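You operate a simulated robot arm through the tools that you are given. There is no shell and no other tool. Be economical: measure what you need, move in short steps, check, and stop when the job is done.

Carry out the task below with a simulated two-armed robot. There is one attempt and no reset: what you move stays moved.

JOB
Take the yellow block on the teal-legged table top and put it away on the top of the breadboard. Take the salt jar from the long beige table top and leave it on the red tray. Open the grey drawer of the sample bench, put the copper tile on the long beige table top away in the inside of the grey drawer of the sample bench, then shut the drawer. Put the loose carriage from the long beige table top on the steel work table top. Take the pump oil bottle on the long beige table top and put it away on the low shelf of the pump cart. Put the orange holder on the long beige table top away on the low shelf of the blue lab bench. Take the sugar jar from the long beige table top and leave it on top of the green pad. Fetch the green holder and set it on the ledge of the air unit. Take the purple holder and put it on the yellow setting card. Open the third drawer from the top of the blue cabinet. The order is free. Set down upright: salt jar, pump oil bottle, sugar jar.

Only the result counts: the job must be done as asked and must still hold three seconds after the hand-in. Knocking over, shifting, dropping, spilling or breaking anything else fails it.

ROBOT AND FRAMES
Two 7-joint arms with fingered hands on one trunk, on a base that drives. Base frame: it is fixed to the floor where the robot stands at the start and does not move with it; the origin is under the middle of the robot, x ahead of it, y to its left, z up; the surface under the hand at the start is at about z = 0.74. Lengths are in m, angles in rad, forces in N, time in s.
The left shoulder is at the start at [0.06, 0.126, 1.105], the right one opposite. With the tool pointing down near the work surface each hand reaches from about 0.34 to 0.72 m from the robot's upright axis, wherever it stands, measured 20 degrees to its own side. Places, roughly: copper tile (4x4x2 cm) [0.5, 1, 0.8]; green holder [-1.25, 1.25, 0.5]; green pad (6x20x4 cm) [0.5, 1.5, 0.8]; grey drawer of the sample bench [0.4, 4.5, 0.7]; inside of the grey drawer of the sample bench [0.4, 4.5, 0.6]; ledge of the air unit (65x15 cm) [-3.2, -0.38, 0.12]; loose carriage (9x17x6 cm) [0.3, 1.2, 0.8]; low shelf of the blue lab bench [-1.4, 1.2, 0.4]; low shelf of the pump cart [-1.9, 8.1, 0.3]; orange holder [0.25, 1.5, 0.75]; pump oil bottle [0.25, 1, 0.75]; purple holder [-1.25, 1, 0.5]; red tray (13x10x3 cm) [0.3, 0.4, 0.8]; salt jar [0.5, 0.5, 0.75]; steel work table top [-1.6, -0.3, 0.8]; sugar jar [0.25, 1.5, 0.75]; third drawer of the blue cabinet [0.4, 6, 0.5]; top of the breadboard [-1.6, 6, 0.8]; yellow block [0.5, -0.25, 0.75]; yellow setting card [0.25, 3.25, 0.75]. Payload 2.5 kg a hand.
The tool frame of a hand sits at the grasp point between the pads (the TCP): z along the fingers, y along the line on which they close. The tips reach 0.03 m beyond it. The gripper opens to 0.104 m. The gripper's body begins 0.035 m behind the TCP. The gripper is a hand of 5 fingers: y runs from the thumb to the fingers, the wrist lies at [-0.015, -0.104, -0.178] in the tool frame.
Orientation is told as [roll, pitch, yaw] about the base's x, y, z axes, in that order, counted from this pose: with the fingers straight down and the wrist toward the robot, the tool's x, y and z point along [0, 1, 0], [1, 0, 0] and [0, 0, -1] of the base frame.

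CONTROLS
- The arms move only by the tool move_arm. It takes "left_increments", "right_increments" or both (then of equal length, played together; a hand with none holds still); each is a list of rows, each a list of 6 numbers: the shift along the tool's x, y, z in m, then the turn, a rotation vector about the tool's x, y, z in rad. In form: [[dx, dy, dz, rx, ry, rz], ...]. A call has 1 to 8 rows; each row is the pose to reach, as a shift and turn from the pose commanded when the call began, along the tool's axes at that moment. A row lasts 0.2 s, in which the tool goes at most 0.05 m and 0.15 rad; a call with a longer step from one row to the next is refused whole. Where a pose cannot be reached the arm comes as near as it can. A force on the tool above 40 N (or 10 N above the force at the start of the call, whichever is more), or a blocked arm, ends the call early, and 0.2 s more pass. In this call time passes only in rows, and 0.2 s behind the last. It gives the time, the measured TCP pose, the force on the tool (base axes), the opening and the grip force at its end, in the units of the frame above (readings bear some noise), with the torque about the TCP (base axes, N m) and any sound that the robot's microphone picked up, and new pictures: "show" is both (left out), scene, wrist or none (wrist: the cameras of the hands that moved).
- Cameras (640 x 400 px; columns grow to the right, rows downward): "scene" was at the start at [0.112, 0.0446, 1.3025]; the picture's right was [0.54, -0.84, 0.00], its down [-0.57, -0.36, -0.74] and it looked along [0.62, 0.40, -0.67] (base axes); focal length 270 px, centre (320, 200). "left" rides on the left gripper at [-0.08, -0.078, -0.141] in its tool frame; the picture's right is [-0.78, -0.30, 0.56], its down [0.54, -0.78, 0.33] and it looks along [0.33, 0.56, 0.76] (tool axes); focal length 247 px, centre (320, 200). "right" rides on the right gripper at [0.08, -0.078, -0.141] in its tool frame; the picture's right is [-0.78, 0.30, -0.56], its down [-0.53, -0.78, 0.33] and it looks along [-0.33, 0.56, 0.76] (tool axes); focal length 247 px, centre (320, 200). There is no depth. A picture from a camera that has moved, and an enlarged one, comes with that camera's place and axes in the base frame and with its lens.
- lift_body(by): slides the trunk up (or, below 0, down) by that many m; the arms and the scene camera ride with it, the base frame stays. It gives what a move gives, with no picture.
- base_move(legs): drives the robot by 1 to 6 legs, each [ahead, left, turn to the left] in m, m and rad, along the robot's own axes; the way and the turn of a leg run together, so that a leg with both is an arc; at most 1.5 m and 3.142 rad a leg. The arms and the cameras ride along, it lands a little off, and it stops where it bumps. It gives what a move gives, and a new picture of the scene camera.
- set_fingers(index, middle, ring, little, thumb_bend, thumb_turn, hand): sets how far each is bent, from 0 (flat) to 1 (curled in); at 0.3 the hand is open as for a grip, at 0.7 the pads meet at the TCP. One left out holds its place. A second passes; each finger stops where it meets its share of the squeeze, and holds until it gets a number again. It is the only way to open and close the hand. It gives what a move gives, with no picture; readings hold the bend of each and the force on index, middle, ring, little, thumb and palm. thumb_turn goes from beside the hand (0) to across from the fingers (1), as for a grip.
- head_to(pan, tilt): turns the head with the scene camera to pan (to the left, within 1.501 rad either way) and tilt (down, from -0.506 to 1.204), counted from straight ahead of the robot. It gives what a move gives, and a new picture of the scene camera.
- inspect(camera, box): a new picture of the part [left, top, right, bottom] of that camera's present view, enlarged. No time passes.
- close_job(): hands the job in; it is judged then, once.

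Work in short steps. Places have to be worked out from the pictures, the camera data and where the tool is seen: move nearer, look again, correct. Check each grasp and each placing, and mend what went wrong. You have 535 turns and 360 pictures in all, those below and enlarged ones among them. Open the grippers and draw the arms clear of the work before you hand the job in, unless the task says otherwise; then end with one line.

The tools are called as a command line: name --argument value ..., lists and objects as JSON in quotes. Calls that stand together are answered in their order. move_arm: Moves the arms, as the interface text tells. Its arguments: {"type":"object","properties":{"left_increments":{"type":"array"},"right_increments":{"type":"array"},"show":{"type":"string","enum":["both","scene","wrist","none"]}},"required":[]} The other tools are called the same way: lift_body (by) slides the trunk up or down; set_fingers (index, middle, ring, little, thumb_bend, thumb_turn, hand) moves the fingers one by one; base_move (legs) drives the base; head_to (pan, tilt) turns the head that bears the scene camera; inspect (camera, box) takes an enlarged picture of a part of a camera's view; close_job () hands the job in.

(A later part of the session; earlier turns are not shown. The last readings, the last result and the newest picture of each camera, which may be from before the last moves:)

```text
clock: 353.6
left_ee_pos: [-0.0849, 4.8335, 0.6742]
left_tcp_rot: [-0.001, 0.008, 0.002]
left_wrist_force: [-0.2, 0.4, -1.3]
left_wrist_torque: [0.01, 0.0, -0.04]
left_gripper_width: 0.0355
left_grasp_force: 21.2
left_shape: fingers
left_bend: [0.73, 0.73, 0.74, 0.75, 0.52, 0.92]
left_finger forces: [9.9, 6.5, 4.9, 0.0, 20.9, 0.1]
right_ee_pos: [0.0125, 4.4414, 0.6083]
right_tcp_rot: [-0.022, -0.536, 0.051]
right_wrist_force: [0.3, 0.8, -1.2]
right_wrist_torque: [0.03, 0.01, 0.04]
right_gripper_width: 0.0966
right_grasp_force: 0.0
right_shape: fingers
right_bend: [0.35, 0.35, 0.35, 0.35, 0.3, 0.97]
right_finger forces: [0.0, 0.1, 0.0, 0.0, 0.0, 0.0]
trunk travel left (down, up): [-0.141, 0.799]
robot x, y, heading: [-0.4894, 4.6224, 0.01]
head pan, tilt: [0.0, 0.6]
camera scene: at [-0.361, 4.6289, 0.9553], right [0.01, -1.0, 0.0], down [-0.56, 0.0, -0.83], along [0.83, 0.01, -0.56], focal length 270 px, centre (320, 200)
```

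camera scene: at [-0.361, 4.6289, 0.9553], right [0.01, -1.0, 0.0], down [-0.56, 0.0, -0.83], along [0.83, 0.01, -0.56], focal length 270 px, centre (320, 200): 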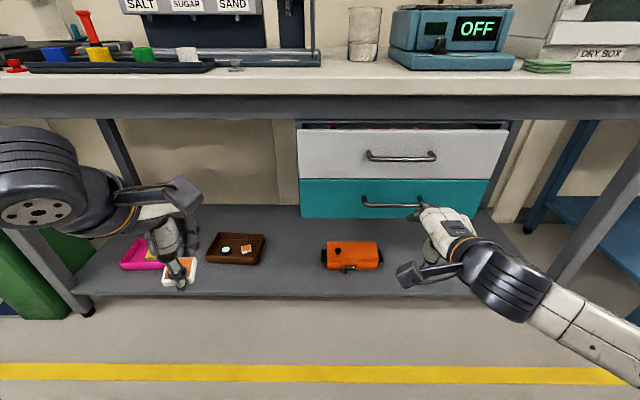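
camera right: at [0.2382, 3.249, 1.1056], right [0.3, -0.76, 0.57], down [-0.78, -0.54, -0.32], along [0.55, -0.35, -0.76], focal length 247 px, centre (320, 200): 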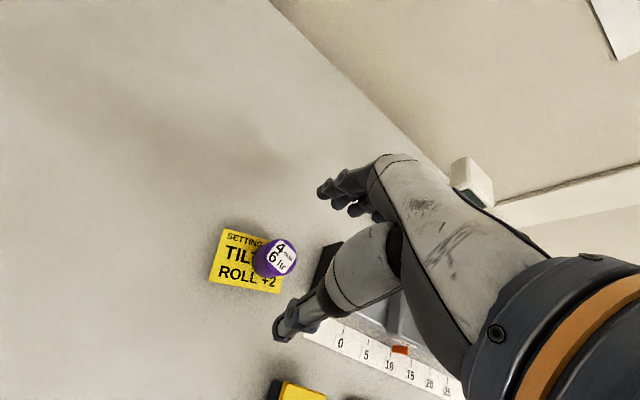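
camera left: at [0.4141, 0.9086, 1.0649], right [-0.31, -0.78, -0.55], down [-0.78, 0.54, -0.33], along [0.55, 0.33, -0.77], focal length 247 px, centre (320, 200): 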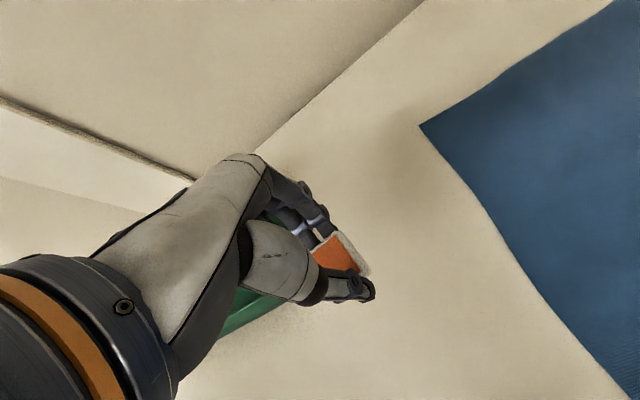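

Handle triangulates to ≈[0.151,4.46,0.72]. Raise trunk 0.1, retract slightly and finish tilting the right hand forward.

lift_body --by 0.1

move_arm --right_increments '[[0, -0.02, 0, -0.1, 0, 0], [0, -0.04, -0.01, -0.2, 0, 0], [0, -0.06, -0.02, -0.32, 0, 0], [0, -0.07, -0.03, -0.44, 0, 0], [0, -0.08, -0.03, -0.56, 0, 0], [0, -0.08, -0.03, -0.66, 0, 0]]' --show "both"

```text
clock: 355.0
left_ee_pos: [-0.0847, 4.8326, 0.7753]
left_tcp_rot: [-0.003, 0.008, 0.001]
left_wrist_force: [0.6, -0.2, 0.0]
left_wrist_torque: [-0.01, 0.02, -0.01]
left_gripper_width: 0.0354
left_grasp_force: 21.1
left_shape: fingers
left_bend: [0.73, 0.73, 0.74, 0.75, 0.52, 0.92]
left_finger forces: [9.9, 6.4, 4.9, 0.0, 20.9, 0.1]
right_ee_pos: [0.0123, 4.4405, 0.7082]
right_tcp_rot: [-0.02, -0.535, 0.049]
right_wrist_force: [0.1, 0.2, -0.7]
right_wrist_torque: [-0.03, 0.01, -0.01]
right_gripper_width: 0.0971
right_grasp_force: 0.2
right_shape: fingers
right_bend: [0.35, 0.35, 0.35, 0.35, 0.3, 0.97]
right_finger forces: [0.1, 0.1, 0.0, 0.0, 0.1, 0.0]
trunk travel left (down, up): [-0.241, 0.699]
robot x, y, heading: [-0.4919, 4.632, 0.008]
head pan, tilt: [0.0, 0.6]
```

```text
clock: 356.4
left_ee_pos: [-0.085, 4.8325, 0.7747]
left_tcp_rot: [-0.002, 0.008, 0.002]
left_wrist_force: [0.3, 0.2, -0.5]
left_wrist_torque: [0.0, 0.0, 0.01]
left_gripper_width: 0.0355
left_grasp_force: 21.1
left_shape: fingers
left_bend: [0.73, 0.73, 0.74, 0.75, 0.52, 0.92]
left_finger forces: [9.9, 6.5, 4.9, 0.0, 20.9, 0.1]
right_ee_pos: [-0.0765, 4.3846, 0.7088]
right_tcp_rot: [-0.04, -1.194, 0.084]
right_wrist_force: [0.2, 0.3, 0.1]
right_wrist_torque: [0.0, 0.0, 0.0]
right_gripper_width: 0.0969
right_grasp_force: 0.0
right_shape: fingers
right_bend: [0.35, 0.35, 0.35, 0.35, 0.3, 0.98]
right_finger forces: [0.0, 0.0, 0.0, 0.0, 0.0, 0.0]
right hand out of reach, approached as far as the arm can: row 1, 2, 3, 4, 5, 6
trunk travel left (down, up): [-0.241, 0.699]
robot x, y, heading: [-0.4924, 4.6275, 0.011]
head pan, tilt: [0.0, 0.6]
camera scene: at [-0.3612, 4.6289, 1.0554], right [0.01, -1.0, 0.0], down [-0.56, 0.0, -0.83], along [0.83, 0.01, -0.56], focal length 270 px, centre (320, 200)
camera right: at [-0.2406, 4.4557, 0.689], right [-0.37, -0.79, 0.49], down [0.05, -0.55, -0.84], along [0.93, -0.29, 0.24], focal length 247 px, centre (320, 200)
```

scene: 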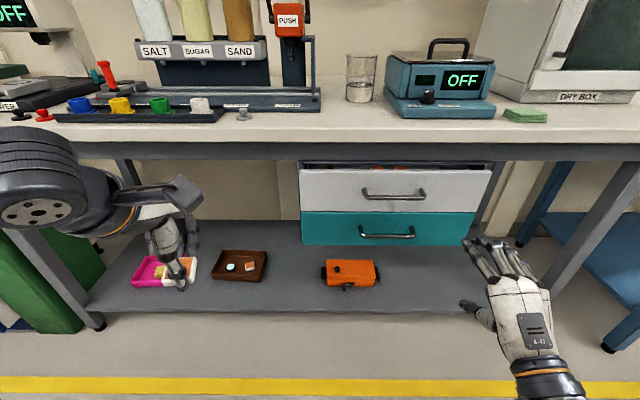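
right: 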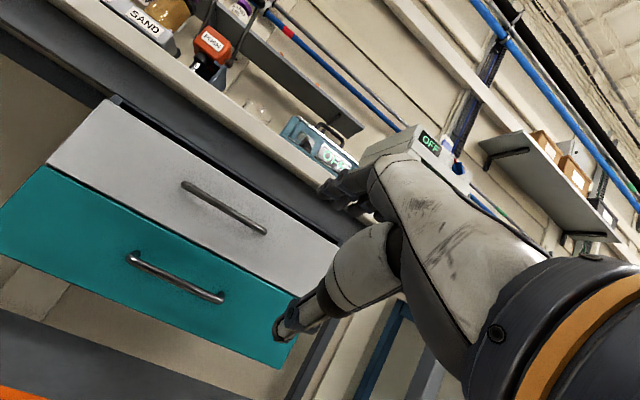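

Handle now at [0.199,4.457,0.698] (two-view fit). Narrow the grip opening and advance.

set_fingers --hand "right" --index 0.45 --middle 0.45 --ring 0.45 --little 0.45 --thumb_bend 0.4

base_move --legs '[[0.19, 0.072, 0]]'

move_arm --right_increments '[[0, 0.005, 0.005, 0, 0, 0]]' --show "both"

```text
clock: 357.4
left_ee_pos: [-0.084, 4.8329, 0.775]
left_tcp_rot: [-0.002, 0.008, 0.002]
left_wrist_force: [0.9, -0.1, 0.3]
left_wrist_torque: [0.0, -0.02, 0.02]
left_gripper_width: 0.0355
left_grasp_force: 21.3
left_shape: fingers
left_bend: [0.73, 0.73, 0.74, 0.75, 0.52, 0.92]
left_finger forces: [9.9, 6.5, 4.9, 0.1, 21.0, 0.0]
right_ee_pos: [-0.0766, 4.3855, 0.7078]
right_tcp_rot: [-0.033, -1.19, 0.085]
right_wrist_force: [-0.3, -0.2, -0.4]
right_wrist_torque: [0.02, 0.02, -0.01]
right_gripper_width: 0.0721
right_grasp_force: 0.0
right_shape: fingers
right_bend: [0.45, 0.45, 0.45, 0.45, 0.4, 0.98]
right_finger forces: [0.0, 0.1, 0.1, 0.0, 0.1, 0.1]
trunk travel left (down, up): [-0.241, 0.699]
robot x, y, heading: [-0.4957, 4.625, 0.005]
head pan, tilt: [0.0, 0.6]
```

```text
clock: 359.0
left_ee_pos: [0.1026, 4.9084, 0.7748]
left_tcp_rot: [-0.003, 0.006, 0.004]
left_wrist_force: [1.0, 0.2, 0.3]
left_wrist_torque: [0.03, -0.02, 0.01]
left_gripper_width: 0.035
left_grasp_force: 21.2
left_shape: fingers
left_bend: [0.73, 0.73, 0.74, 0.75, 0.52, 0.92]
left_finger forces: [9.9, 6.5, 4.9, 0.1, 20.9, 0.0]
right_ee_pos: [0.111, 4.4608, 0.7102]
right_tcp_rot: [-0.034, -1.19, 0.085]
right_wrist_force: [-0.3, -0.7, -0.1]
right_wrist_torque: [-0.02, -0.01, 0.0]
right_gripper_width: 0.0722
right_grasp_force: 0.3
right_shape: fingers
right_bend: [0.45, 0.45, 0.45, 0.45, 0.4, 0.98]
right_finger forces: [0.0, 0.1, 0.1, 0.0, 0.0, 0.0]
trunk travel left (down, up): [-0.241, 0.699]
robot x, y, heading: [-0.3036, 4.7023, 0.013]
head pan, tilt: [0.0, 0.6]
camera scene: at [-0.1739, 4.7034, 1.0553], right [0.01, -1.0, 0.0], down [-0.56, -0.01, -0.83], along [0.83, 0.01, -0.56], focal length 270 px, centre (320, 200)
```

scene: 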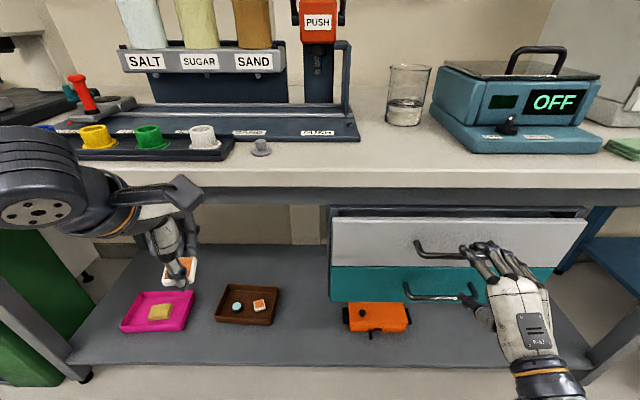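

```text
clock: 359.4
left_ee_pos: [0.1023, 4.9067, 0.7751]
left_tcp_rot: [-0.001, 0.007, 0.003]
left_wrist_force: [0.0, 0.4, -0.5]
left_wrist_torque: [0.01, -0.02, 0.01]
left_gripper_width: 0.0354
left_grasp_force: 21.4
left_shape: fingers
left_bend: [0.73, 0.73, 0.74, 0.75, 0.52, 0.92]
left_finger forces: [9.9, 6.5, 5.0, 0.0, 20.9, 0.0]
right_ee_pos: [0.1172, 4.4605, 0.7118]
right_tcp_rot: [-0.033, -1.191, 0.084]
right_wrist_force: [-0.7, -0.1, 0.3]
right_wrist_torque: [-0.01, 0.02, 0.01]
right_gripper_width: 0.0719
right_grasp_force: 0.0
right_shape: fingers
right_bend: [0.45, 0.45, 0.45, 0.45, 0.4, 0.98]
right_finger forces: [0.1, 0.0, 0.1, 0.0, 0.0, 0.0]
trunk travel left (down, up): [-0.241, 0.699]
robot x, y, heading: [-0.3039, 4.6984, 0.011]
head pan, tilt: [0.0, 0.6]
camera scene: at [-0.1739, 4.7034, 1.0553], right [0.01, -1.0, 0.0], down [-0.56, -0.01, -0.83], along [0.83, 0.01, -0.56], focal length 270 px, centre (320, 200)
camera right: at [-0.0468, 4.5309, 0.6918], right [-0.37, -0.79, 0.49], down [0.05, -0.54, -0.84], along [0.93, -0.28, 0.24], focal length 247 px, centre (320, 200)
```

scene: 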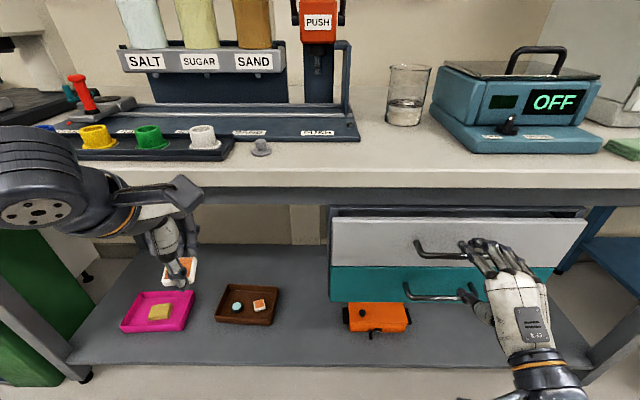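
right: 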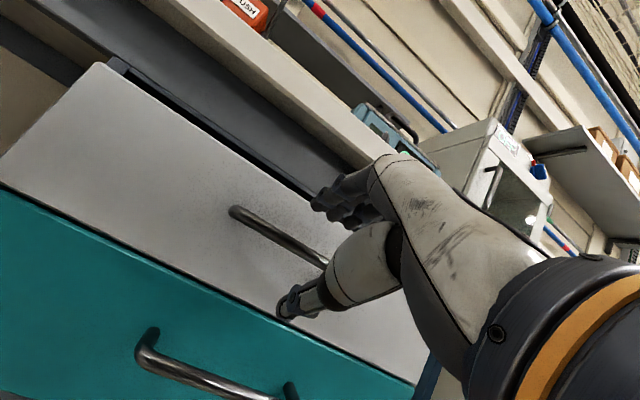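

The bar passes between thumb and fingers. Lower 12 mm and advance ~7.5 cm.

move_arm --right_increments '[[0, -0.011, 0.004, 0, 0, 0]]' --show "none"

base_move --legs '[[0.072, 0, -0.01]]'

inspect --camera "right" --box '[160, 100, 460, 360]'

```text
clock: 359.8
left_ee_pos: [0.1024, 4.9073, 0.7748]
left_tcp_rot: [-0.002, 0.01, 0.003]
left_wrist_force: [0.9, 1.1, -0.6]
left_wrist_torque: [0.04, 0.01, 0.01]
left_gripper_width: 0.0356
left_grasp_force: 20.8
left_shape: fingers
left_bend: [0.73, 0.73, 0.74, 0.75, 0.52, 0.92]
left_finger forces: [10.0, 6.4, 4.9, 0.0, 21.1, 0.1]
right_ee_pos: [0.1154, 4.4585, 0.7012]
right_tcp_rot: [-0.03, -1.189, 0.086]
right_wrist_force: [-0.8, -0.1, 0.3]
right_wrist_torque: [0.0, -0.01, -0.01]
right_gripper_width: 0.072
right_grasp_force: 0.0
right_shape: fingers
right_bend: [0.45, 0.45, 0.45, 0.45, 0.4, 0.98]
right_finger forces: [0.0, 0.0, 0.0, 0.0, 0.0, 0.0]
trunk travel left (down, up): [-0.241, 0.699]
robot x, y, heading: [-0.302, 4.6994, 0.009]
head pan, tilt: [0.0, 0.6]
```

```text
clock: 360.8
left_ee_pos: [0.151, 4.9044, 0.7727]
left_tcp_rot: [0.0, 0.023, -0.003]
left_wrist_force: [-2.0, 0.9, 0.3]
left_wrist_torque: [0.0, -0.12, 0.05]
left_gripper_width: 0.0351
left_grasp_force: 22.1
left_shape: fingers
left_bend: [0.73, 0.73, 0.74, 0.75, 0.52, 0.92]
left_finger forces: [9.0, 9.7, 4.8, 0.1, 21.3, 0.0]
right_ee_pos: [0.1619, 4.4584, 0.7093]
right_tcp_rot: [-0.026, -1.215, 0.079]
right_wrist_force: [-15.4, 1.2, -3.6]
right_wrist_torque: [-0.03, -0.25, -0.15]
right_gripper_width: 0.065
right_grasp_force: 8.0
right_shape: fingers
right_bend: [0.5, 0.47, 0.47, 0.45, 0.4, 0.98]
right_finger forces: [5.5, 7.1, 2.4, 0.0, 0.0, 0.0]
trunk travel left (down, up): [-0.241, 0.699]
robot x, y, heading: [-0.2488, 4.7043, 0.005]
head pan, tilt: [0.0, 0.6]
stopped in leg 1: the force on the tool passed its limit at 79 N (the readings are from after the stop); the commanded pose is now the measured one
camera scene: at [-0.1236, 4.7027, 1.0554], right [0.0, -1.0, 0.0], down [-0.56, 0.0, -0.83], along [0.83, 0.0, -0.56], focal length 270 px, centre (320, 200)
```

scene: 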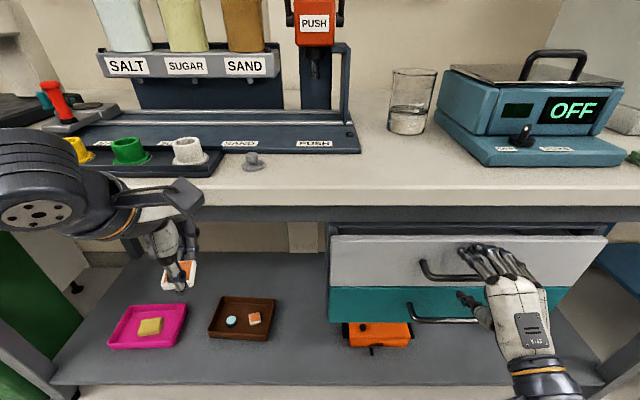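

```text
1.54 times, centred on (310, 230) of right
camera zoom: at [-0.001, 4.5281, 0.6843], right [-0.38, -0.79, 0.48], down [0.07, -0.54, -0.84], along [0.92, -0.28, 0.26], focal length 380 px, centre (335, 154)
```

zoom: 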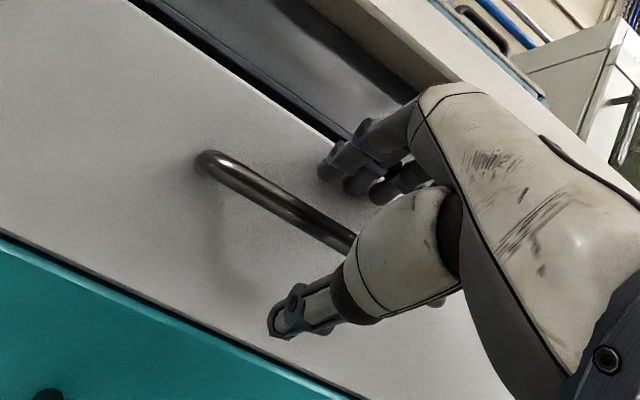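

The fingertips touch the drawer front with the bar between fingers and thumb. Close the hand on the bar.

set_fingers --hand "right" --index 0.85 --middle 0.85 --ring 0.85 --little 0.85 --thumb_bend 0.75

inspect --camera "right" --box '[160, 100, 460, 360]'

```text
clock: 361.8
left_ee_pos: [0.1512, 4.9047, 0.7727]
left_tcp_rot: [0.0, 0.02, -0.002]
left_wrist_force: [-8.5, -0.4, -1.7]
left_wrist_torque: [0.01, -0.41, 0.03]
left_gripper_width: 0.0352
left_grasp_force: 26.2
left_shape: fingers
left_bend: [0.73, 0.73, 0.74, 0.75, 0.52, 0.92]
left_finger forces: [8.9, 16.6, 4.6, 0.0, 21.4, 0.1]
right_ee_pos: [0.1629, 4.4569, 0.7087]
right_tcp_rot: [-0.032, -1.219, 0.084]
right_wrist_force: [2.1, -2.7, 6.7]
right_wrist_torque: [-0.63, 0.47, 0.72]
right_gripper_width: 0.0076
right_grasp_force: 41.2
right_shape: fingers
right_bend: [0.83, 0.82, 0.81, 0.82, 0.7, 0.96]
right_finger forces: [9.2, 8.3, 10.8, 17.0, 37.7, 0.0]
trunk travel left (down, up): [-0.241, 0.699]
robot x, y, heading: [-0.2554, 4.705, 0.002]
head pan, tilt: [0.0, 0.6]
```

```text
1.54 times, centred on (310, 230) of right
camera zoom: at [-0.0001, 4.528, 0.6848], right [-0.38, -0.79, 0.48], down [0.07, -0.54, -0.84], along [0.92, -0.28, 0.26], focal length 380 px, centre (335, 154)
```

zoom: 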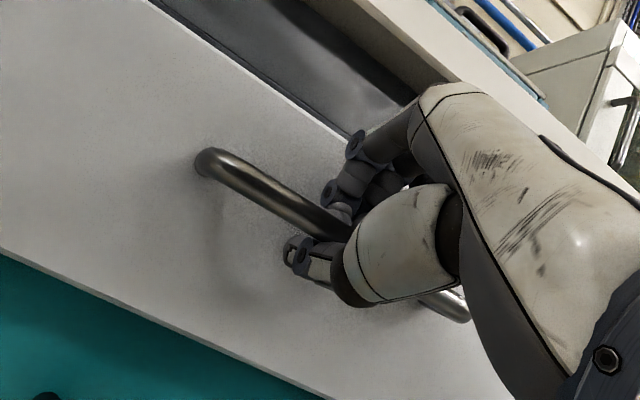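

Bar is gripped (the left hand just touches the table edge). Pull the drawer by backing up.

base_move --legs '[[-0.22, 0, 0]]'

```text
clock: 363.5
left_ee_pos: [-0.0728, 4.9053, 0.7723]
left_tcp_rot: [0.001, 0.02, 0.001]
left_wrist_force: [-0.3, -0.4, 0.5]
left_wrist_torque: [-0.02, -0.02, 0.02]
left_gripper_width: 0.0351
left_grasp_force: 22.2
left_shape: fingers
left_bend: [0.73, 0.73, 0.74, 0.75, 0.52, 0.92]
left_finger forces: [9.0, 7.5, 4.7, 0.0, 21.1, 0.0]
right_ee_pos: [-0.0588, 4.4585, 0.7089]
right_tcp_rot: [-0.029, -1.217, 0.084]
right_wrist_force: [-1.2, -6.6, 10.4]
right_wrist_torque: [-0.63, 0.62, 0.75]
right_gripper_width: 0.0078
right_grasp_force: 44.2
right_shape: fingers
right_bend: [0.83, 0.82, 0.82, 0.83, 0.71, 0.96]
right_finger forces: [10.2, 8.7, 11.1, 16.6, 42.0, 0.0]
trunk travel left (down, up): [-0.241, 0.699]
robot x, y, heading: [-0.4765, 4.7016, 0.008]
head pan, tilt: [0.0, 0.6]
camera scene: at [-0.3462, 4.7024, 1.0554], right [0.0, -1.0, 0.0], down [-0.56, 0.0, -0.83], along [0.83, 0.0, -0.56], focal length 270 px, centre (320, 200)
```

scene: 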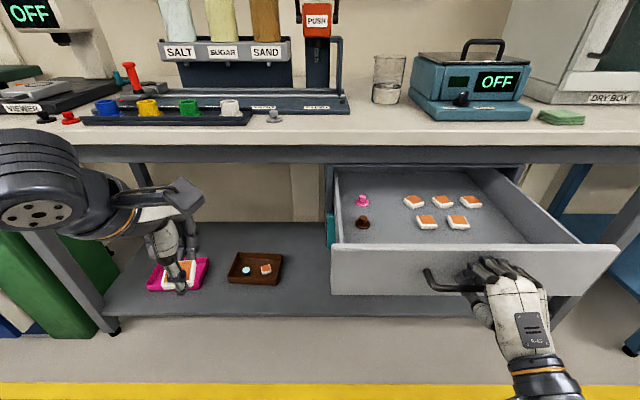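

Drawer is open with free space near the front. Release the handle, back off and fold the right hand away.

set_fingers --hand "right" --index 0.35 --middle 0.35 --ring 0.35 --little 0.35 --thumb_bend 0.3

base_move --legs '[[-0.12, 0, 0]]'

move_arm --right_increments '[[0, 0.04, 0.0, 0.14, 0, 0], [0, 0.08, 0.0, 0.28, 0, 0], [0, 0.12, 0.0, 0.42, 0, 0], [0, 0.16, 0.0, 0.56, 0, 0], [0, 0.19, 0.0, 0.7, 0, 0], [0, 0.2, 0.0, 0.84, 0, 0], [0, 0.2, 0, 0.98, 0, 0], [0, 0.2, 0, 1.12, 0, 0]]' --show "none"

```text
clock: 364.5
left_ee_pos: [-0.0717, 4.9046, 0.773]
left_tcp_rot: [0.001, 0.021, 0.001]
left_wrist_force: [0.3, 0.6, -0.8]
left_wrist_torque: [0.0, 0.0, 0.02]
left_gripper_width: 0.0354
left_grasp_force: 21.5
left_shape: fingers
left_bend: [0.73, 0.73, 0.74, 0.75, 0.52, 0.92]
left_finger forces: [9.2, 7.5, 4.8, 0.1, 21.2, 0.1]
right_ee_pos: [-0.0583, 4.4577, 0.7077]
right_tcp_rot: [-0.03, -1.217, 0.083]
right_wrist_force: [0.4, -0.8, 0.1]
right_wrist_torque: [0.01, -0.01, -0.01]
right_gripper_width: 0.0964
right_grasp_force: 0.0
right_shape: fingers
right_bend: [0.35, 0.35, 0.35, 0.35, 0.3, 0.97]
right_finger forces: [0.0, 0.6, 0.1, 0.1, 0.0, 0.0]
trunk travel left (down, up): [-0.241, 0.699]
robot x, y, heading: [-0.4734, 4.7029, 0.01]
head pan, tilt: [0.0, 0.6]
```

```text
clock: 365.7
left_ee_pos: [-0.1934, 4.9037, 0.7715]
left_tcp_rot: [0.0, 0.021, -0.001]
left_wrist_force: [-0.1, -0.3, 0.1]
left_wrist_torque: [-0.01, 0.04, 0.03]
left_gripper_width: 0.0356
left_grasp_force: 21.3
left_shape: fingers
left_bend: [0.73, 0.73, 0.74, 0.75, 0.52, 0.92]
left_finger forces: [9.1, 7.5, 4.8, 0.0, 21.2, 0.0]
right_ee_pos: [-0.1808, 4.4571, 0.7092]
right_tcp_rot: [-0.03, -1.216, 0.083]
right_wrist_force: [0.7, 0.6, 0.2]
right_wrist_torque: [-0.02, 0.01, -0.02]
right_gripper_width: 0.0965
right_grasp_force: 0.0
right_shape: fingers
right_bend: [0.35, 0.35, 0.35, 0.35, 0.3, 0.97]
right_finger forces: [0.0, 0.1, 0.0, 0.0, 0.0, 0.1]
trunk travel left (down, up): [-0.241, 0.699]
robot x, y, heading: [-0.5972, 4.7035, 0.002]
head pan, tilt: [0.0, 0.6]
camera scene: at [-0.467, 4.7016, 1.0553], right [0.0, -1.0, 0.0], down [-0.57, 0.0, -0.82], along [0.82, 0.0, -0.57], focal length 270 px, centre (320, 200)
```

scene: 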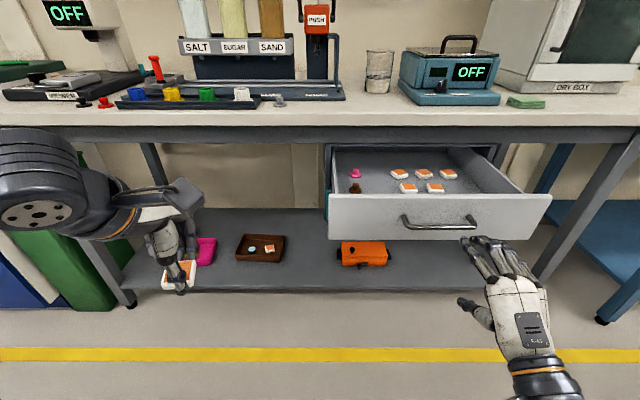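

```text
clock: 367.5
left_ee_pos: [-0.1939, 4.9032, 0.7707]
left_tcp_rot: [-0.001, 0.024, -0.002]
left_wrist_force: [-0.3, 0.1, 0.5]
left_wrist_torque: [0.01, -0.02, -0.01]
left_gripper_width: 0.0353
left_grasp_force: 21.8
left_shape: fingers
left_bend: [0.73, 0.73, 0.74, 0.75, 0.52, 0.92]
left_finger forces: [9.2, 7.4, 4.8, 0.0, 21.2, 0.0]
right_ee_pos: [-0.112, 4.4614, 0.8953]
right_tcp_rot: [-0.011, -0.093, 0.057]
right_wrist_force: [-0.1, -0.3, 0.2]
right_wrist_torque: [0.0, -0.02, -0.02]
right_gripper_width: 0.097
right_grasp_force: 0.1
right_shape: fingers
right_bend: [0.35, 0.35, 0.35, 0.35, 0.3, 0.97]
right_finger forces: [0.0, 0.1, 0.0, 0.1, 0.1, 0.1]
trunk travel left (down, up): [-0.241, 0.699]
robot x, y, heading: [-0.5974, 4.7023, 0.005]
head pan, tilt: [0.0, 0.6]
```

Raise the left hand a bit and move the base so the drawer interior is in front of it.

move_arm --left_increments '[[0, 0.0, -0.03, 0, 0, 0], [0, 0.0, -0.06, 0, 0, 0]]' --show "none"

base_move --legs '[[0, -0.36, 0], [0.18, 0, 0]]'

move_arm --left_increments '[[0, 0.04, 0.0, 0, 0, 0], [0, 0.08, 0.0, 0, 0, 0]]' --show "wrist"

```text
clock: 368.1
left_ee_pos: [-0.1933, 4.9036, 0.8115]
left_tcp_rot: [-0.02, 0.081, 0.001]
left_wrist_force: [-0.5, -0.3, 0.0]
left_wrist_torque: [0.01, 0.01, -0.01]
left_gripper_width: 0.0355
left_grasp_force: 20.7
left_shape: fingers
left_bend: [0.73, 0.73, 0.74, 0.75, 0.52, 0.92]
left_finger forces: [9.2, 7.3, 4.6, 0.0, 20.9, 0.0]
right_ee_pos: [-0.1115, 4.4615, 0.8958]
right_tcp_rot: [-0.012, -0.096, 0.056]
right_wrist_force: [0.6, -0.2, 0.0]
right_wrist_torque: [0.03, 0.02, 0.03]
right_gripper_width: 0.0965
right_grasp_force: 0.0
right_shape: fingers
right_bend: [0.35, 0.35, 0.35, 0.35, 0.3, 0.97]
right_finger forces: [0.0, 0.0, 0.0, 0.0, 0.0, 0.1]
trunk travel left (down, up): [-0.241, 0.699]
robot x, y, heading: [-0.5939, 4.7013, 0.001]
head pan, tilt: [0.0, 0.6]
```

```text
clock: 371.6
left_ee_pos: [-0.0128, 4.5382, 0.8102]
left_tcp_rot: [-0.01, 0.082, -0.006]
left_wrist_force: [0.2, -0.7, -0.2]
left_wrist_torque: [0.01, -0.03, 0.0]
left_gripper_width: 0.0352
left_grasp_force: 20.9
left_shape: fingers
left_bend: [0.73, 0.73, 0.74, 0.75, 0.52, 0.92]
left_finger forces: [9.2, 7.4, 4.4, 0.0, 20.8, 0.0]
right_ee_pos: [0.0682, 4.0931, 0.8952]
right_tcp_rot: [-0.01, -0.094, 0.049]
right_wrist_force: [-0.9, 0.5, 0.1]
right_wrist_torque: [-0.01, 0.0, 0.01]
right_gripper_width: 0.0971
right_grasp_force: 0.1
right_shape: fingers
right_bend: [0.35, 0.35, 0.35, 0.35, 0.3, 0.97]
right_finger forces: [0.1, 0.0, 0.1, 0.0, 0.0, 0.0]
trunk travel left (down, up): [-0.241, 0.699]
robot x, y, heading: [-0.4181, 4.3354, -0.002]
head pan, tilt: [0.0, 0.6]
camera scene: at [-0.2879, 4.3363, 1.0553], right [0.0, -1.0, 0.0], down [-0.56, 0.0, -0.83], along [0.83, 0.0, -0.56], focal length 270 px, centre (320, 200)
```

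scene: 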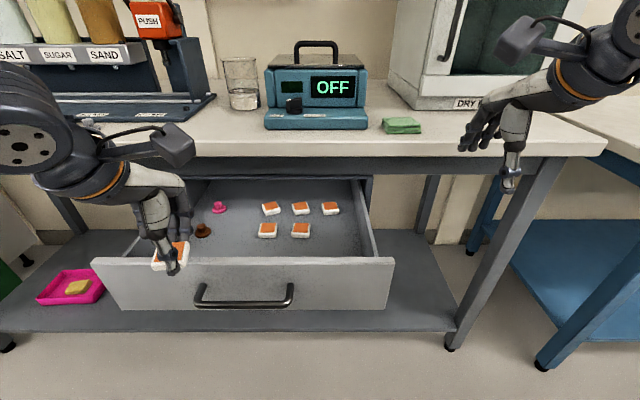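

```text
clock: 372.2
left_ee_pos: [0.0669, 4.5354, 0.8052]
left_tcp_rot: [-0.011, 0.082, -0.003]
left_wrist_force: [-0.2, 0.4, 0.0]
left_wrist_torque: [0.03, 0.0, 0.02]
left_gripper_width: 0.0354
left_grasp_force: 20.8
left_shape: fingers
left_bend: [0.73, 0.73, 0.74, 0.75, 0.52, 0.92]
left_finger forces: [9.1, 7.3, 4.5, 0.1, 20.8, 0.0]
right_ee_pos: [0.0678, 4.0936, 0.8964]
right_tcp_rot: [-0.011, -0.096, 0.051]
right_wrist_force: [-1.0, -0.2, 0.2]
right_wrist_torque: [0.0, 0.01, -0.03]
right_gripper_width: 0.0968
right_grasp_force: 0.1
right_shape: fingers
right_bend: [0.35, 0.35, 0.35, 0.35, 0.3, 0.97]
right_finger forces: [0.0, 0.0, 0.0, 0.0, 0.1, 0.0]
trunk travel left (down, up): [-0.241, 0.699]
robot x, y, heading: [-0.4164, 4.3356, 0.001]
head pan, tilt: [0.0, 0.6]
camera left: at [0.0006, 4.4567, 0.9514], right [-0.34, -0.78, -0.52], down [-0.8, 0.54, -0.27], along [0.49, 0.32, -0.81], focal length 247 px, centre (320, 200)
```

left: 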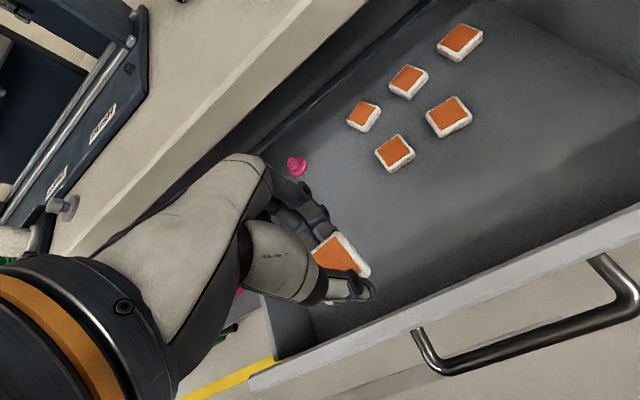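

Shift right 5 cm (away from the brown knob) and lower into the drawer.

move_arm --left_increments '[[-0.03, 0.01, 0.02, -0.04, 0, 0], [-0.055, 0.02, 0.05, -0.08, 0, 0], [-0.055, 0.02, 0.09, -0.08, 0, 0], [-0.055, 0.02, 0.115, -0.08, 0, 0]]' --show "wrist"

```text
clock: 373.2
left_ee_pos: [0.0773, 4.4788, 0.6887]
left_tcp_rot: [-0.01, 0.002, -0.006]
left_wrist_force: [0.0, 0.4, 0.7]
left_wrist_torque: [-0.01, 0.01, -0.02]
left_gripper_width: 0.0355
left_grasp_force: 20.0
left_shape: fingers
left_bend: [0.73, 0.73, 0.74, 0.75, 0.52, 0.92]
left_finger forces: [9.2, 7.1, 4.1, 0.0, 20.4, 0.0]
right_ee_pos: [0.0676, 4.0936, 0.896]
right_tcp_rot: [-0.012, -0.097, 0.052]
right_wrist_force: [-0.4, -0.6, 0.1]
right_wrist_torque: [-0.01, -0.02, 0.01]
right_gripper_width: 0.0968
right_grasp_force: 0.2
right_shape: fingers
right_bend: [0.35, 0.35, 0.35, 0.35, 0.3, 0.97]
right_finger forces: [0.0, 0.1, 0.0, 0.0, 0.0, 0.0]
trunk travel left (down, up): [-0.241, 0.699]
robot x, y, heading: [-0.4167, 4.3365, 0.001]
head pan, tilt: [0.0, 0.6]
camera left: at [-0.0005, 4.4002, 0.8298], right [-0.3, -0.78, -0.55], down [-0.77, 0.54, -0.34], along [0.56, 0.32, -0.77], focal length 247 px, centre (320, 200)
```

left: 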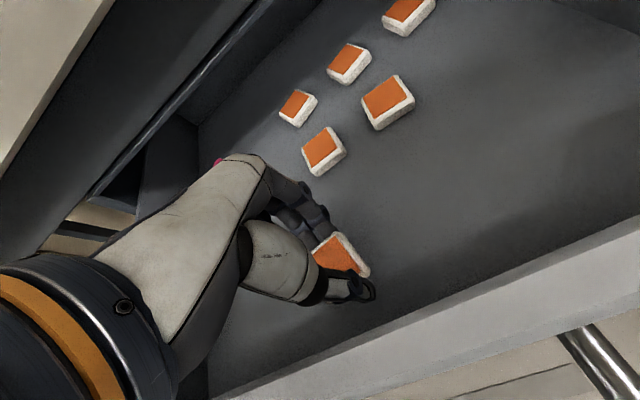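

move_arm --left_increments '[[0, 0, 0.01, 0, 0, 0], [0, 0, 0.02, 0, 0, 0], [0, 0, 0.03, 0, 0, 0], [0, 0, 0.04, 0, 0, 0]]' --show "none"

```text
clock: 373.9
left_ee_pos: [0.0833, 4.4766, 0.6755]
left_tcp_rot: [-0.018, -0.029, -0.007]
left_wrist_force: [1.0, 1.6, 13.2]
left_wrist_torque: [-0.13, 0.53, -0.09]
left_gripper_width: 0.0357
left_grasp_force: 25.1
left_shape: fingers
left_bend: [0.74, 0.74, 0.74, 0.75, 0.52, 0.93]
left_finger forces: [10.2, 6.4, 5.3, 0.0, 27.6, 0.1]
right_ee_pos: [0.0666, 4.0949, 0.8963]
right_tcp_rot: [-0.011, -0.097, 0.053]
right_wrist_force: [-0.2, 0.8, 0.5]
right_wrist_torque: [-0.02, 0.0, 0.0]
right_gripper_width: 0.0967
right_grasp_force: 0.0
right_shape: fingers
right_bend: [0.35, 0.35, 0.35, 0.35, 0.3, 0.97]
right_finger forces: [0.0, 0.1, 0.1, 0.0, 0.0, 0.0]
trunk travel left (down, up): [-0.241, 0.699]
robot x, y, heading: [-0.4179, 4.3373, -0.003]
head pan, tilt: [0.0, 0.6]
stopped in row 3 (left hand): the force on the tool passed its limit at 45 N (the readings are from after the stop); the commanded pose is now the measured one
```

The tile is on the drawer floor. Release and rise.

set_fingers --hand "left" --index 0.45 --middle 0.45 --ring 0.45 --little 0.45 --thumb_bend 0.38

move_arm --left_increments '[[0, 0, -0.03, 0, 0, 0], [0, 0, -0.07, 0, 0, 0], [0, 0, -0.11, 0, 0, 0], [0, 0, -0.14, 0, 0, 0]]' --show "wrist"

```text
clock: 374.9
left_ee_pos: [0.0828, 4.4758, 0.6767]
left_tcp_rot: [-0.019, -0.026, -0.005]
left_wrist_force: [1.5, -2.5, 21.4]
left_wrist_torque: [0.15, -0.7, -0.06]
left_gripper_width: 0.0708
left_grasp_force: 11.9
left_shape: fingers
left_bend: [0.45, 0.44, 0.45, 0.45, 0.4, 0.98]
left_finger forces: [0.1, 19.7, 0.0, 0.0, 3.1, 0.0]
right_ee_pos: [0.066, 4.0952, 0.8958]
right_tcp_rot: [-0.01, -0.098, 0.051]
right_wrist_force: [-0.6, 0.2, 0.1]
right_wrist_torque: [0.0, -0.03, 0.0]
right_gripper_width: 0.0966
right_grasp_force: 0.1
right_shape: fingers
right_bend: [0.35, 0.35, 0.35, 0.35, 0.3, 0.97]
right_finger forces: [0.1, 0.1, 0.0, 0.1, 0.0, 0.0]
trunk travel left (down, up): [-0.241, 0.699]
robot x, y, heading: [-0.4153, 4.3352, 0.001]
head pan, tilt: [0.0, 0.6]
```

```text
clock: 375.9
left_ee_pos: [0.0788, 4.4809, 0.8135]
left_tcp_rot: [-0.016, -0.018, -0.006]
left_wrist_force: [-0.5, -0.9, 0.0]
left_wrist_torque: [0.0, -0.01, 0.0]
left_gripper_width: 0.0737
left_grasp_force: 0.0
left_shape: fingers
left_bend: [0.45, 0.45, 0.45, 0.45, 0.38, 0.97]
left_finger forces: [0.1, 0.1, 0.1, 0.0, 0.1, 0.0]
right_ee_pos: [0.0673, 4.0944, 0.8954]
right_tcp_rot: [-0.011, -0.095, 0.051]
right_wrist_force: [0.5, -0.3, 0.2]
right_wrist_torque: [0.01, 0.0, 0.0]
right_gripper_width: 0.0967
right_grasp_force: 0.1
right_shape: fingers
right_bend: [0.35, 0.35, 0.35, 0.35, 0.3, 0.97]
right_finger forces: [0.0, 0.0, 0.0, 0.1, 0.0, 0.1]
trunk travel left (down, up): [-0.241, 0.699]
robot x, y, heading: [-0.4163, 4.3335, -0.003]
head pan, tilt: [0.0, 0.6]
camera left: at [-0.0022, 4.4025, 0.9548], right [-0.29, -0.78, -0.55], down [-0.77, 0.53, -0.36], along [0.57, 0.32, -0.76], focal length 247 px, centre (320, 200)
```

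left: 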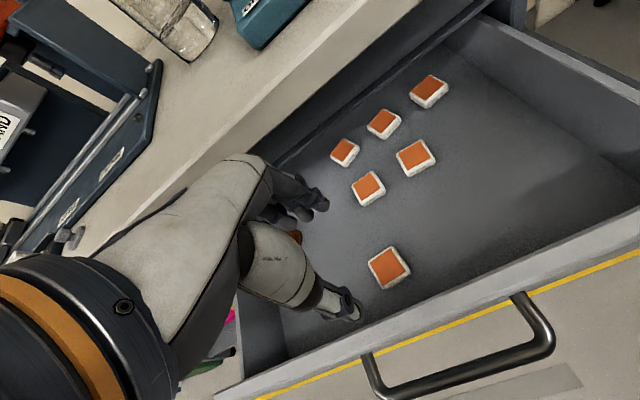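

Tile lies flat in the drawer. Back out, form a fist pointing forward, then push the drawer shut.

base_move --legs '[[-0.28, 0, 0]]'

set_fingers --hand "left" --index 0.8 --middle 0.8 --ring 0.8 --little 0.8 --thumb_bend 0.7

move_arm --left_increments '[[0, 0, 0.03, -0.14, 0, 0], [0, 0, 0.06, -0.28, 0, 0], [0, 0, 0.085, -0.42, 0, 0], [0, 0, 0.09, -0.56, 0, 0]]' --show "scene"

```text
clock: 377.9
left_ee_pos: [-0.1985, 4.4804, 0.8146]
left_tcp_rot: [-0.015, -0.018, -0.007]
left_wrist_force: [0.7, 0.5, 1.2]
left_wrist_torque: [0.02, 0.01, 0.02]
left_gripper_width: 0.0736
left_grasp_force: 0.0
left_shape: fingers
left_bend: [0.45, 0.45, 0.45, 0.45, 0.38, 0.97]
left_finger forces: [0.1, 0.1, 0.0, 0.1, 0.0, 0.0]
right_ee_pos: [-0.2103, 4.0953, 0.8955]
right_tcp_rot: [-0.009, -0.096, 0.051]
right_wrist_force: [-0.2, 0.6, -0.1]
right_wrist_torque: [0.01, -0.01, 0.0]
right_gripper_width: 0.0969
right_grasp_force: 0.0
right_shape: fingers
right_bend: [0.35, 0.35, 0.35, 0.35, 0.3, 0.97]
right_finger forces: [0.0, 0.1, 0.0, 0.0, 0.0, 0.1]
trunk travel left (down, up): [-0.241, 0.699]
robot x, y, heading: [-0.6901, 4.3352, -0.005]
head pan, tilt: [0.0, 0.6]
camera scene: at [-0.5651, 4.337, 1.0553], right [0.0, -1.0, 0.0], down [-0.56, 0.0, -0.83], along [0.83, 0.0, -0.56], focal length 270 px, centre (320, 200)
```

scene: 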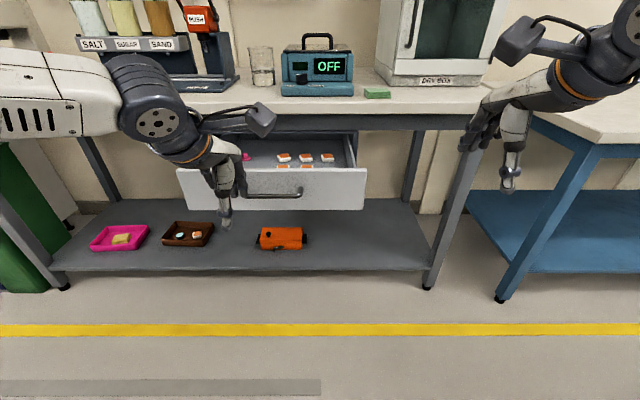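

```text
clock: 378.9
left_ee_pos: [-0.1978, 4.4807, 0.8148]
left_tcp_rot: [-0.017, -0.021, -0.006]
left_wrist_force: [-0.6, -0.3, -0.5]
left_wrist_torque: [-0.04, 0.0, 0.01]
left_gripper_width: 0.001
left_grasp_force: 0.1
left_shape: fingers
left_bend: [0.79, 0.8, 0.8, 0.8, 0.67, 0.97]
left_finger forces: [0.0, 0.1, 0.1, 0.0, 0.0, 0.0]
right_ee_pos: [-0.2099, 4.0958, 0.8961]
right_tcp_rot: [-0.01, -0.095, 0.053]
right_wrist_force: [-0.4, 0.7, -0.1]
right_wrist_torque: [0.0, 0.0, 0.0]
right_gripper_width: 0.097
right_grasp_force: 0.0
right_shape: fingers
right_bend: [0.35, 0.35, 0.35, 0.35, 0.3, 0.97]
right_finger forces: [0.1, 0.0, 0.1, 0.1, 0.0, 0.0]
trunk travel left (down, up): [-0.241, 0.699]
robot x, y, heading: [-0.696, 4.3365, -0.004]
head pan, tilt: [0.0, 0.6]
```

```text
clock: 379.9
left_ee_pos: [-0.1976, 4.4791, 0.7228]
left_tcp_rot: [-0.023, -0.58, 0.007]
left_wrist_force: [-0.4, -0.6, -0.3]
left_wrist_torque: [0.03, -0.03, -0.03]
left_gripper_width: 0.0015
left_grasp_force: 0.1
left_shape: fingers
left_bend: [0.79, 0.8, 0.8, 0.8, 0.67, 0.97]
left_finger forces: [0.0, 0.1, 0.0, 0.0, 0.1, 0.0]
right_ee_pos: [-0.2111, 4.0964, 0.8957]
right_tcp_rot: [-0.011, -0.095, 0.052]
right_wrist_force: [-0.4, -0.2, 0.7]
right_wrist_torque: [0.0, 0.02, -0.01]
right_gripper_width: 0.0969
right_grasp_force: 0.1
right_shape: fingers
right_bend: [0.35, 0.35, 0.35, 0.35, 0.3, 0.97]
right_finger forces: [0.1, 0.1, 0.0, 0.1, 0.0, 0.1]
trunk travel left (down, up): [-0.241, 0.699]
robot x, y, heading: [-0.6945, 4.3377, -0.001]
head pan, tilt: [0.0, 0.6]
camera scene: at [-0.5652, 4.337, 1.0553], right [0.0, -1.0, 0.0], down [-0.56, 0.0, -0.83], along [0.83, 0.0, -0.56], focal length 270 px, centre (320, 200)
```

scene: 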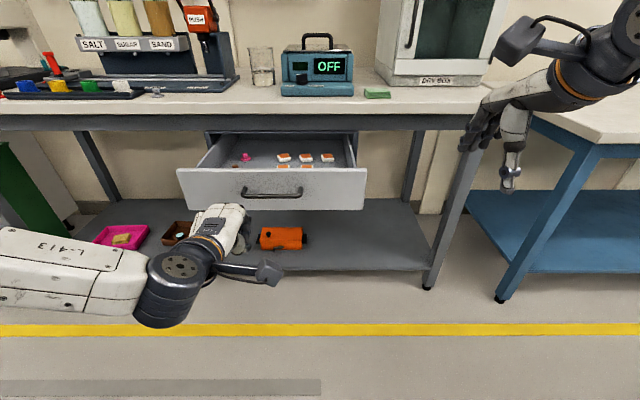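

Push forward with the base until it stops.

base_move --legs '[[0.38, 0, 0]]'

```text
clock: 382.3
left_ee_pos: [0.1788, 4.4747, 0.7226]
left_tcp_rot: [-0.023, -0.568, -0.003]
left_wrist_force: [-16.7, 4.0, 8.7]
left_wrist_torque: [-0.05, 0.28, 0.03]
left_gripper_width: 0.0128
left_grasp_force: 16.5
left_shape: fingers
left_bend: [0.81, 0.8, 0.8, 0.8, 0.58, 0.97]
left_finger forces: [14.0, 5.6, 0.1, 0.0, 12.8, 0.1]
right_ee_pos: [0.1703, 4.093, 0.8971]
right_tcp_rot: [-0.012, -0.098, 0.05]
right_wrist_force: [-0.4, 0.0, -0.4]
right_wrist_torque: [-0.01, -0.04, 0.01]
right_gripper_width: 0.0967
right_grasp_force: 0.1
right_shape: fingers
right_bend: [0.35, 0.35, 0.35, 0.35, 0.3, 0.97]
right_finger forces: [0.0, 0.0, 0.0, 0.1, 0.0, 0.1]
trunk travel left (down, up): [-0.241, 0.699]
robot x, y, heading: [-0.3163, 4.3337, -0.001]
head pan, tilt: [0.0, 0.6]
stopped in leg 1: the force on the tool passed its limit at 47 N (the readings are from after the stop); the commanded pose is now the measured one
camera scene: at [-0.1847, 4.3358, 1.0556], right [0.0, -1.0, 0.0], down [-0.56, 0.0, -0.83], along [0.83, 0.0, -0.56], focal length 270 px, centre (320, 200)
```

scene: 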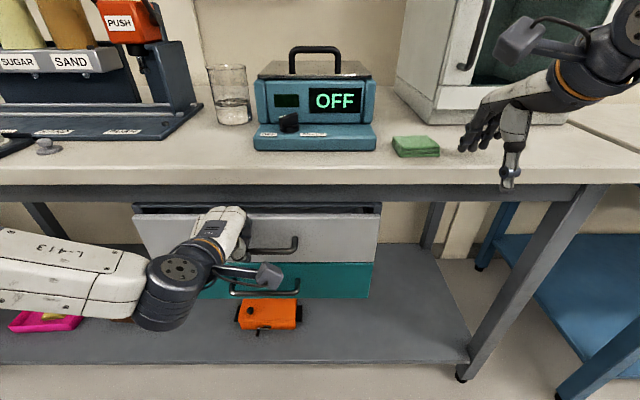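

Stopped by resistance. Back off and verify it is flush.

base_move --legs '[[-0.3, 0, 0]]'

inspect --camera "scene" --box '[160, 110, 420, 240]'

```text
clock: 384.4
left_ee_pos: [-0.1153, 4.475, 0.7188]
left_tcp_rot: [-0.022, -0.566, -0.008]
left_wrist_force: [-0.7, -0.5, -0.1]
left_wrist_torque: [-0.03, 0.02, -0.03]
left_gripper_width: 0.004
left_grasp_force: 0.0
left_shape: fingers
left_bend: [0.8, 0.8, 0.8, 0.8, 0.65, 0.97]
left_finger forces: [0.0, 0.0, 0.0, 0.1, 0.0, 0.0]
right_ee_pos: [-0.1248, 4.0942, 0.8961]
right_tcp_rot: [-0.01, -0.097, 0.048]
right_wrist_force: [-0.1, -0.8, 0.4]
right_wrist_torque: [0.01, -0.04, -0.04]
right_gripper_width: 0.0968
right_grasp_force: 0.1
right_shape: fingers
right_bend: [0.35, 0.35, 0.35, 0.35, 0.3, 0.97]
right_finger forces: [0.0, 0.1, 0.0, 0.1, 0.1, 0.0]
trunk travel left (down, up): [-0.241, 0.699]
robot x, y, heading: [-0.6111, 4.3362, -0.005]
head pan, tilt: [0.0, 0.6]
camera scene: at [-0.4792, 4.3367, 1.0553], right [-0.01, -1.0, 0.0], down [-0.56, 0.0, -0.83], along [0.83, -0.01, -0.56], focal length 270 px, centre (320, 200)
```

scene: 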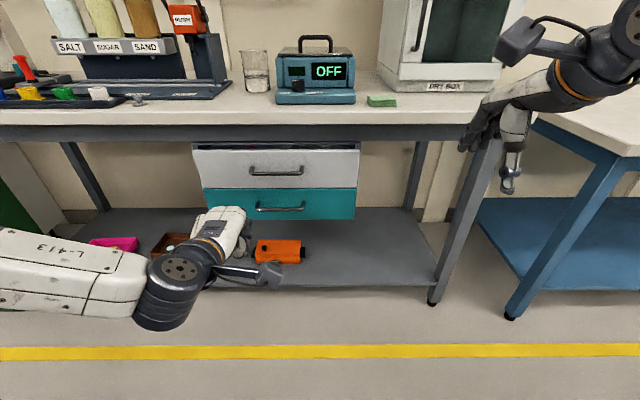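

```text
2.46 times, centred on (290, 175) of scene
camera zoom: at [-0.4792, 4.3367, 1.0553], right [-0.01, -1.0, 0.0], down [-0.56, 0.0, -0.83], along [0.83, -0.01, -0.56], focal length 664 px, centre (394, 262)
```

zoom: 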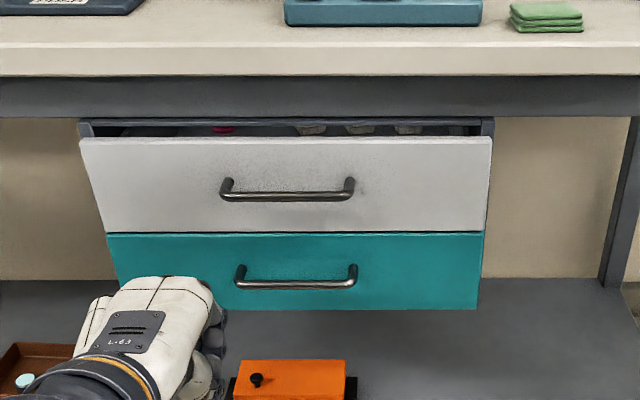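

Drawer is shut flush. Now drive to the blue cabinet (y≈6) and look.

base_move --legs '[[-0.05, 0.8, 0], [0, 0.8, 0]]'

head_to --pan 0.0 --tilt 0.4

```text
clock: 392.5
left_ee_pos: [-0.1434, 6.0624, 0.7193]
left_tcp_rot: [-0.023, -0.565, -0.016]
left_wrist_force: [-0.1, -0.2, -0.4]
left_wrist_torque: [0.0, 0.02, -0.02]
left_gripper_width: 0.0038
left_grasp_force: 0.1
left_shape: fingers
left_bend: [0.8, 0.8, 0.8, 0.8, 0.65, 0.97]
left_finger forces: [0.0, 0.0, 0.0, 0.0, 0.0, 0.0]
right_ee_pos: [-0.156, 5.6808, 0.8952]
right_tcp_rot: [-0.011, -0.094, 0.038]
right_wrist_force: [0.3, 0.9, -0.2]
right_wrist_torque: [0.03, 0.0, 0.0]
right_gripper_width: 0.0968
right_grasp_force: 0.0
right_shape: fingers
right_bend: [0.35, 0.35, 0.35, 0.35, 0.3, 0.97]
right_finger forces: [0.0, 0.1, 0.0, 0.0, 0.0, 0.1]
trunk travel left (down, up): [-0.241, 0.699]
robot x, y, heading: [-0.636, 5.9334, -0.018]
head pan, tilt: [0.0, 0.6]
camera scene: at [-0.5084, 5.9285, 1.0553], right [-0.02, -1.0, 0.0], down [-0.56, 0.01, -0.83], along [0.82, -0.01, -0.56], focal length 270 px, centre (320, 200)
```

scene: 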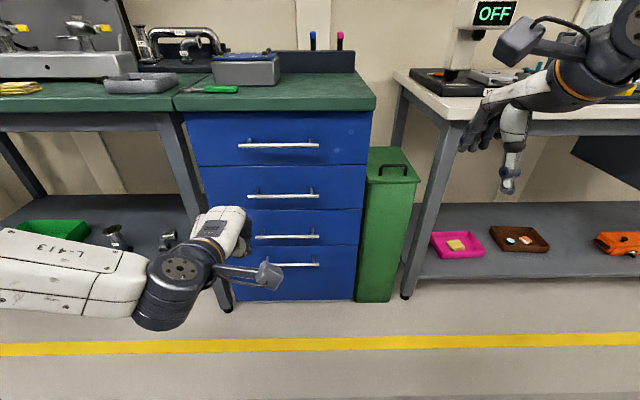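

```text
clock: 393.2
left_ee_pos: [-0.1423, 6.0631, 0.7199]
left_tcp_rot: [-0.023, -0.565, -0.019]
left_wrist_force: [-0.8, -0.2, -0.8]
left_wrist_torque: [0.01, -0.01, 0.03]
left_gripper_width: 0.0034
left_grasp_force: 0.1
left_shape: fingers
left_bend: [0.8, 0.8, 0.8, 0.8, 0.65, 0.97]
left_finger forces: [0.0, 0.1, 0.0, 0.0, 0.0, 0.0]
right_ee_pos: [-0.1578, 5.6817, 0.8957]
right_tcp_rot: [-0.011, -0.095, 0.037]
right_wrist_force: [0.4, 0.9, -0.3]
right_wrist_torque: [-0.01, 0.0, 0.02]
right_gripper_width: 0.0967
right_grasp_force: 0.1
right_shape: fingers
right_bend: [0.35, 0.35, 0.35, 0.35, 0.3, 0.97]
right_finger forces: [0.0, 0.1, 0.1, 0.1, 0.0, 0.0]
trunk travel left (down, up): [-0.241, 0.699]
robot x, y, heading: [-0.6342, 5.9303, -0.016]
head pan, tilt: [0.0, 0.4]
camera scene: at [-0.5042, 5.9284, 1.0734], right [-0.02, -1.0, 0.0], down [-0.39, 0.01, -0.92], along [0.92, -0.02, -0.39], focal length 270 px, centre (320, 200)
```

scene: 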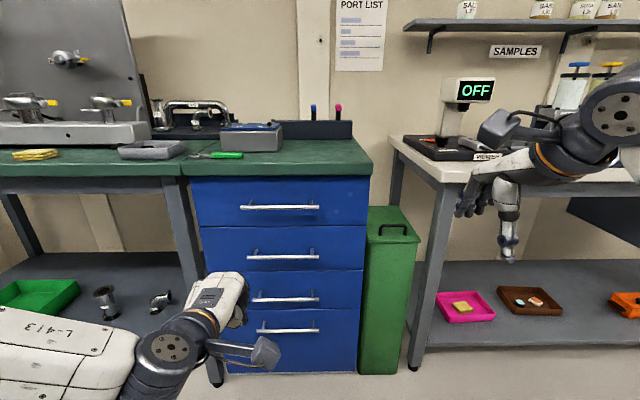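

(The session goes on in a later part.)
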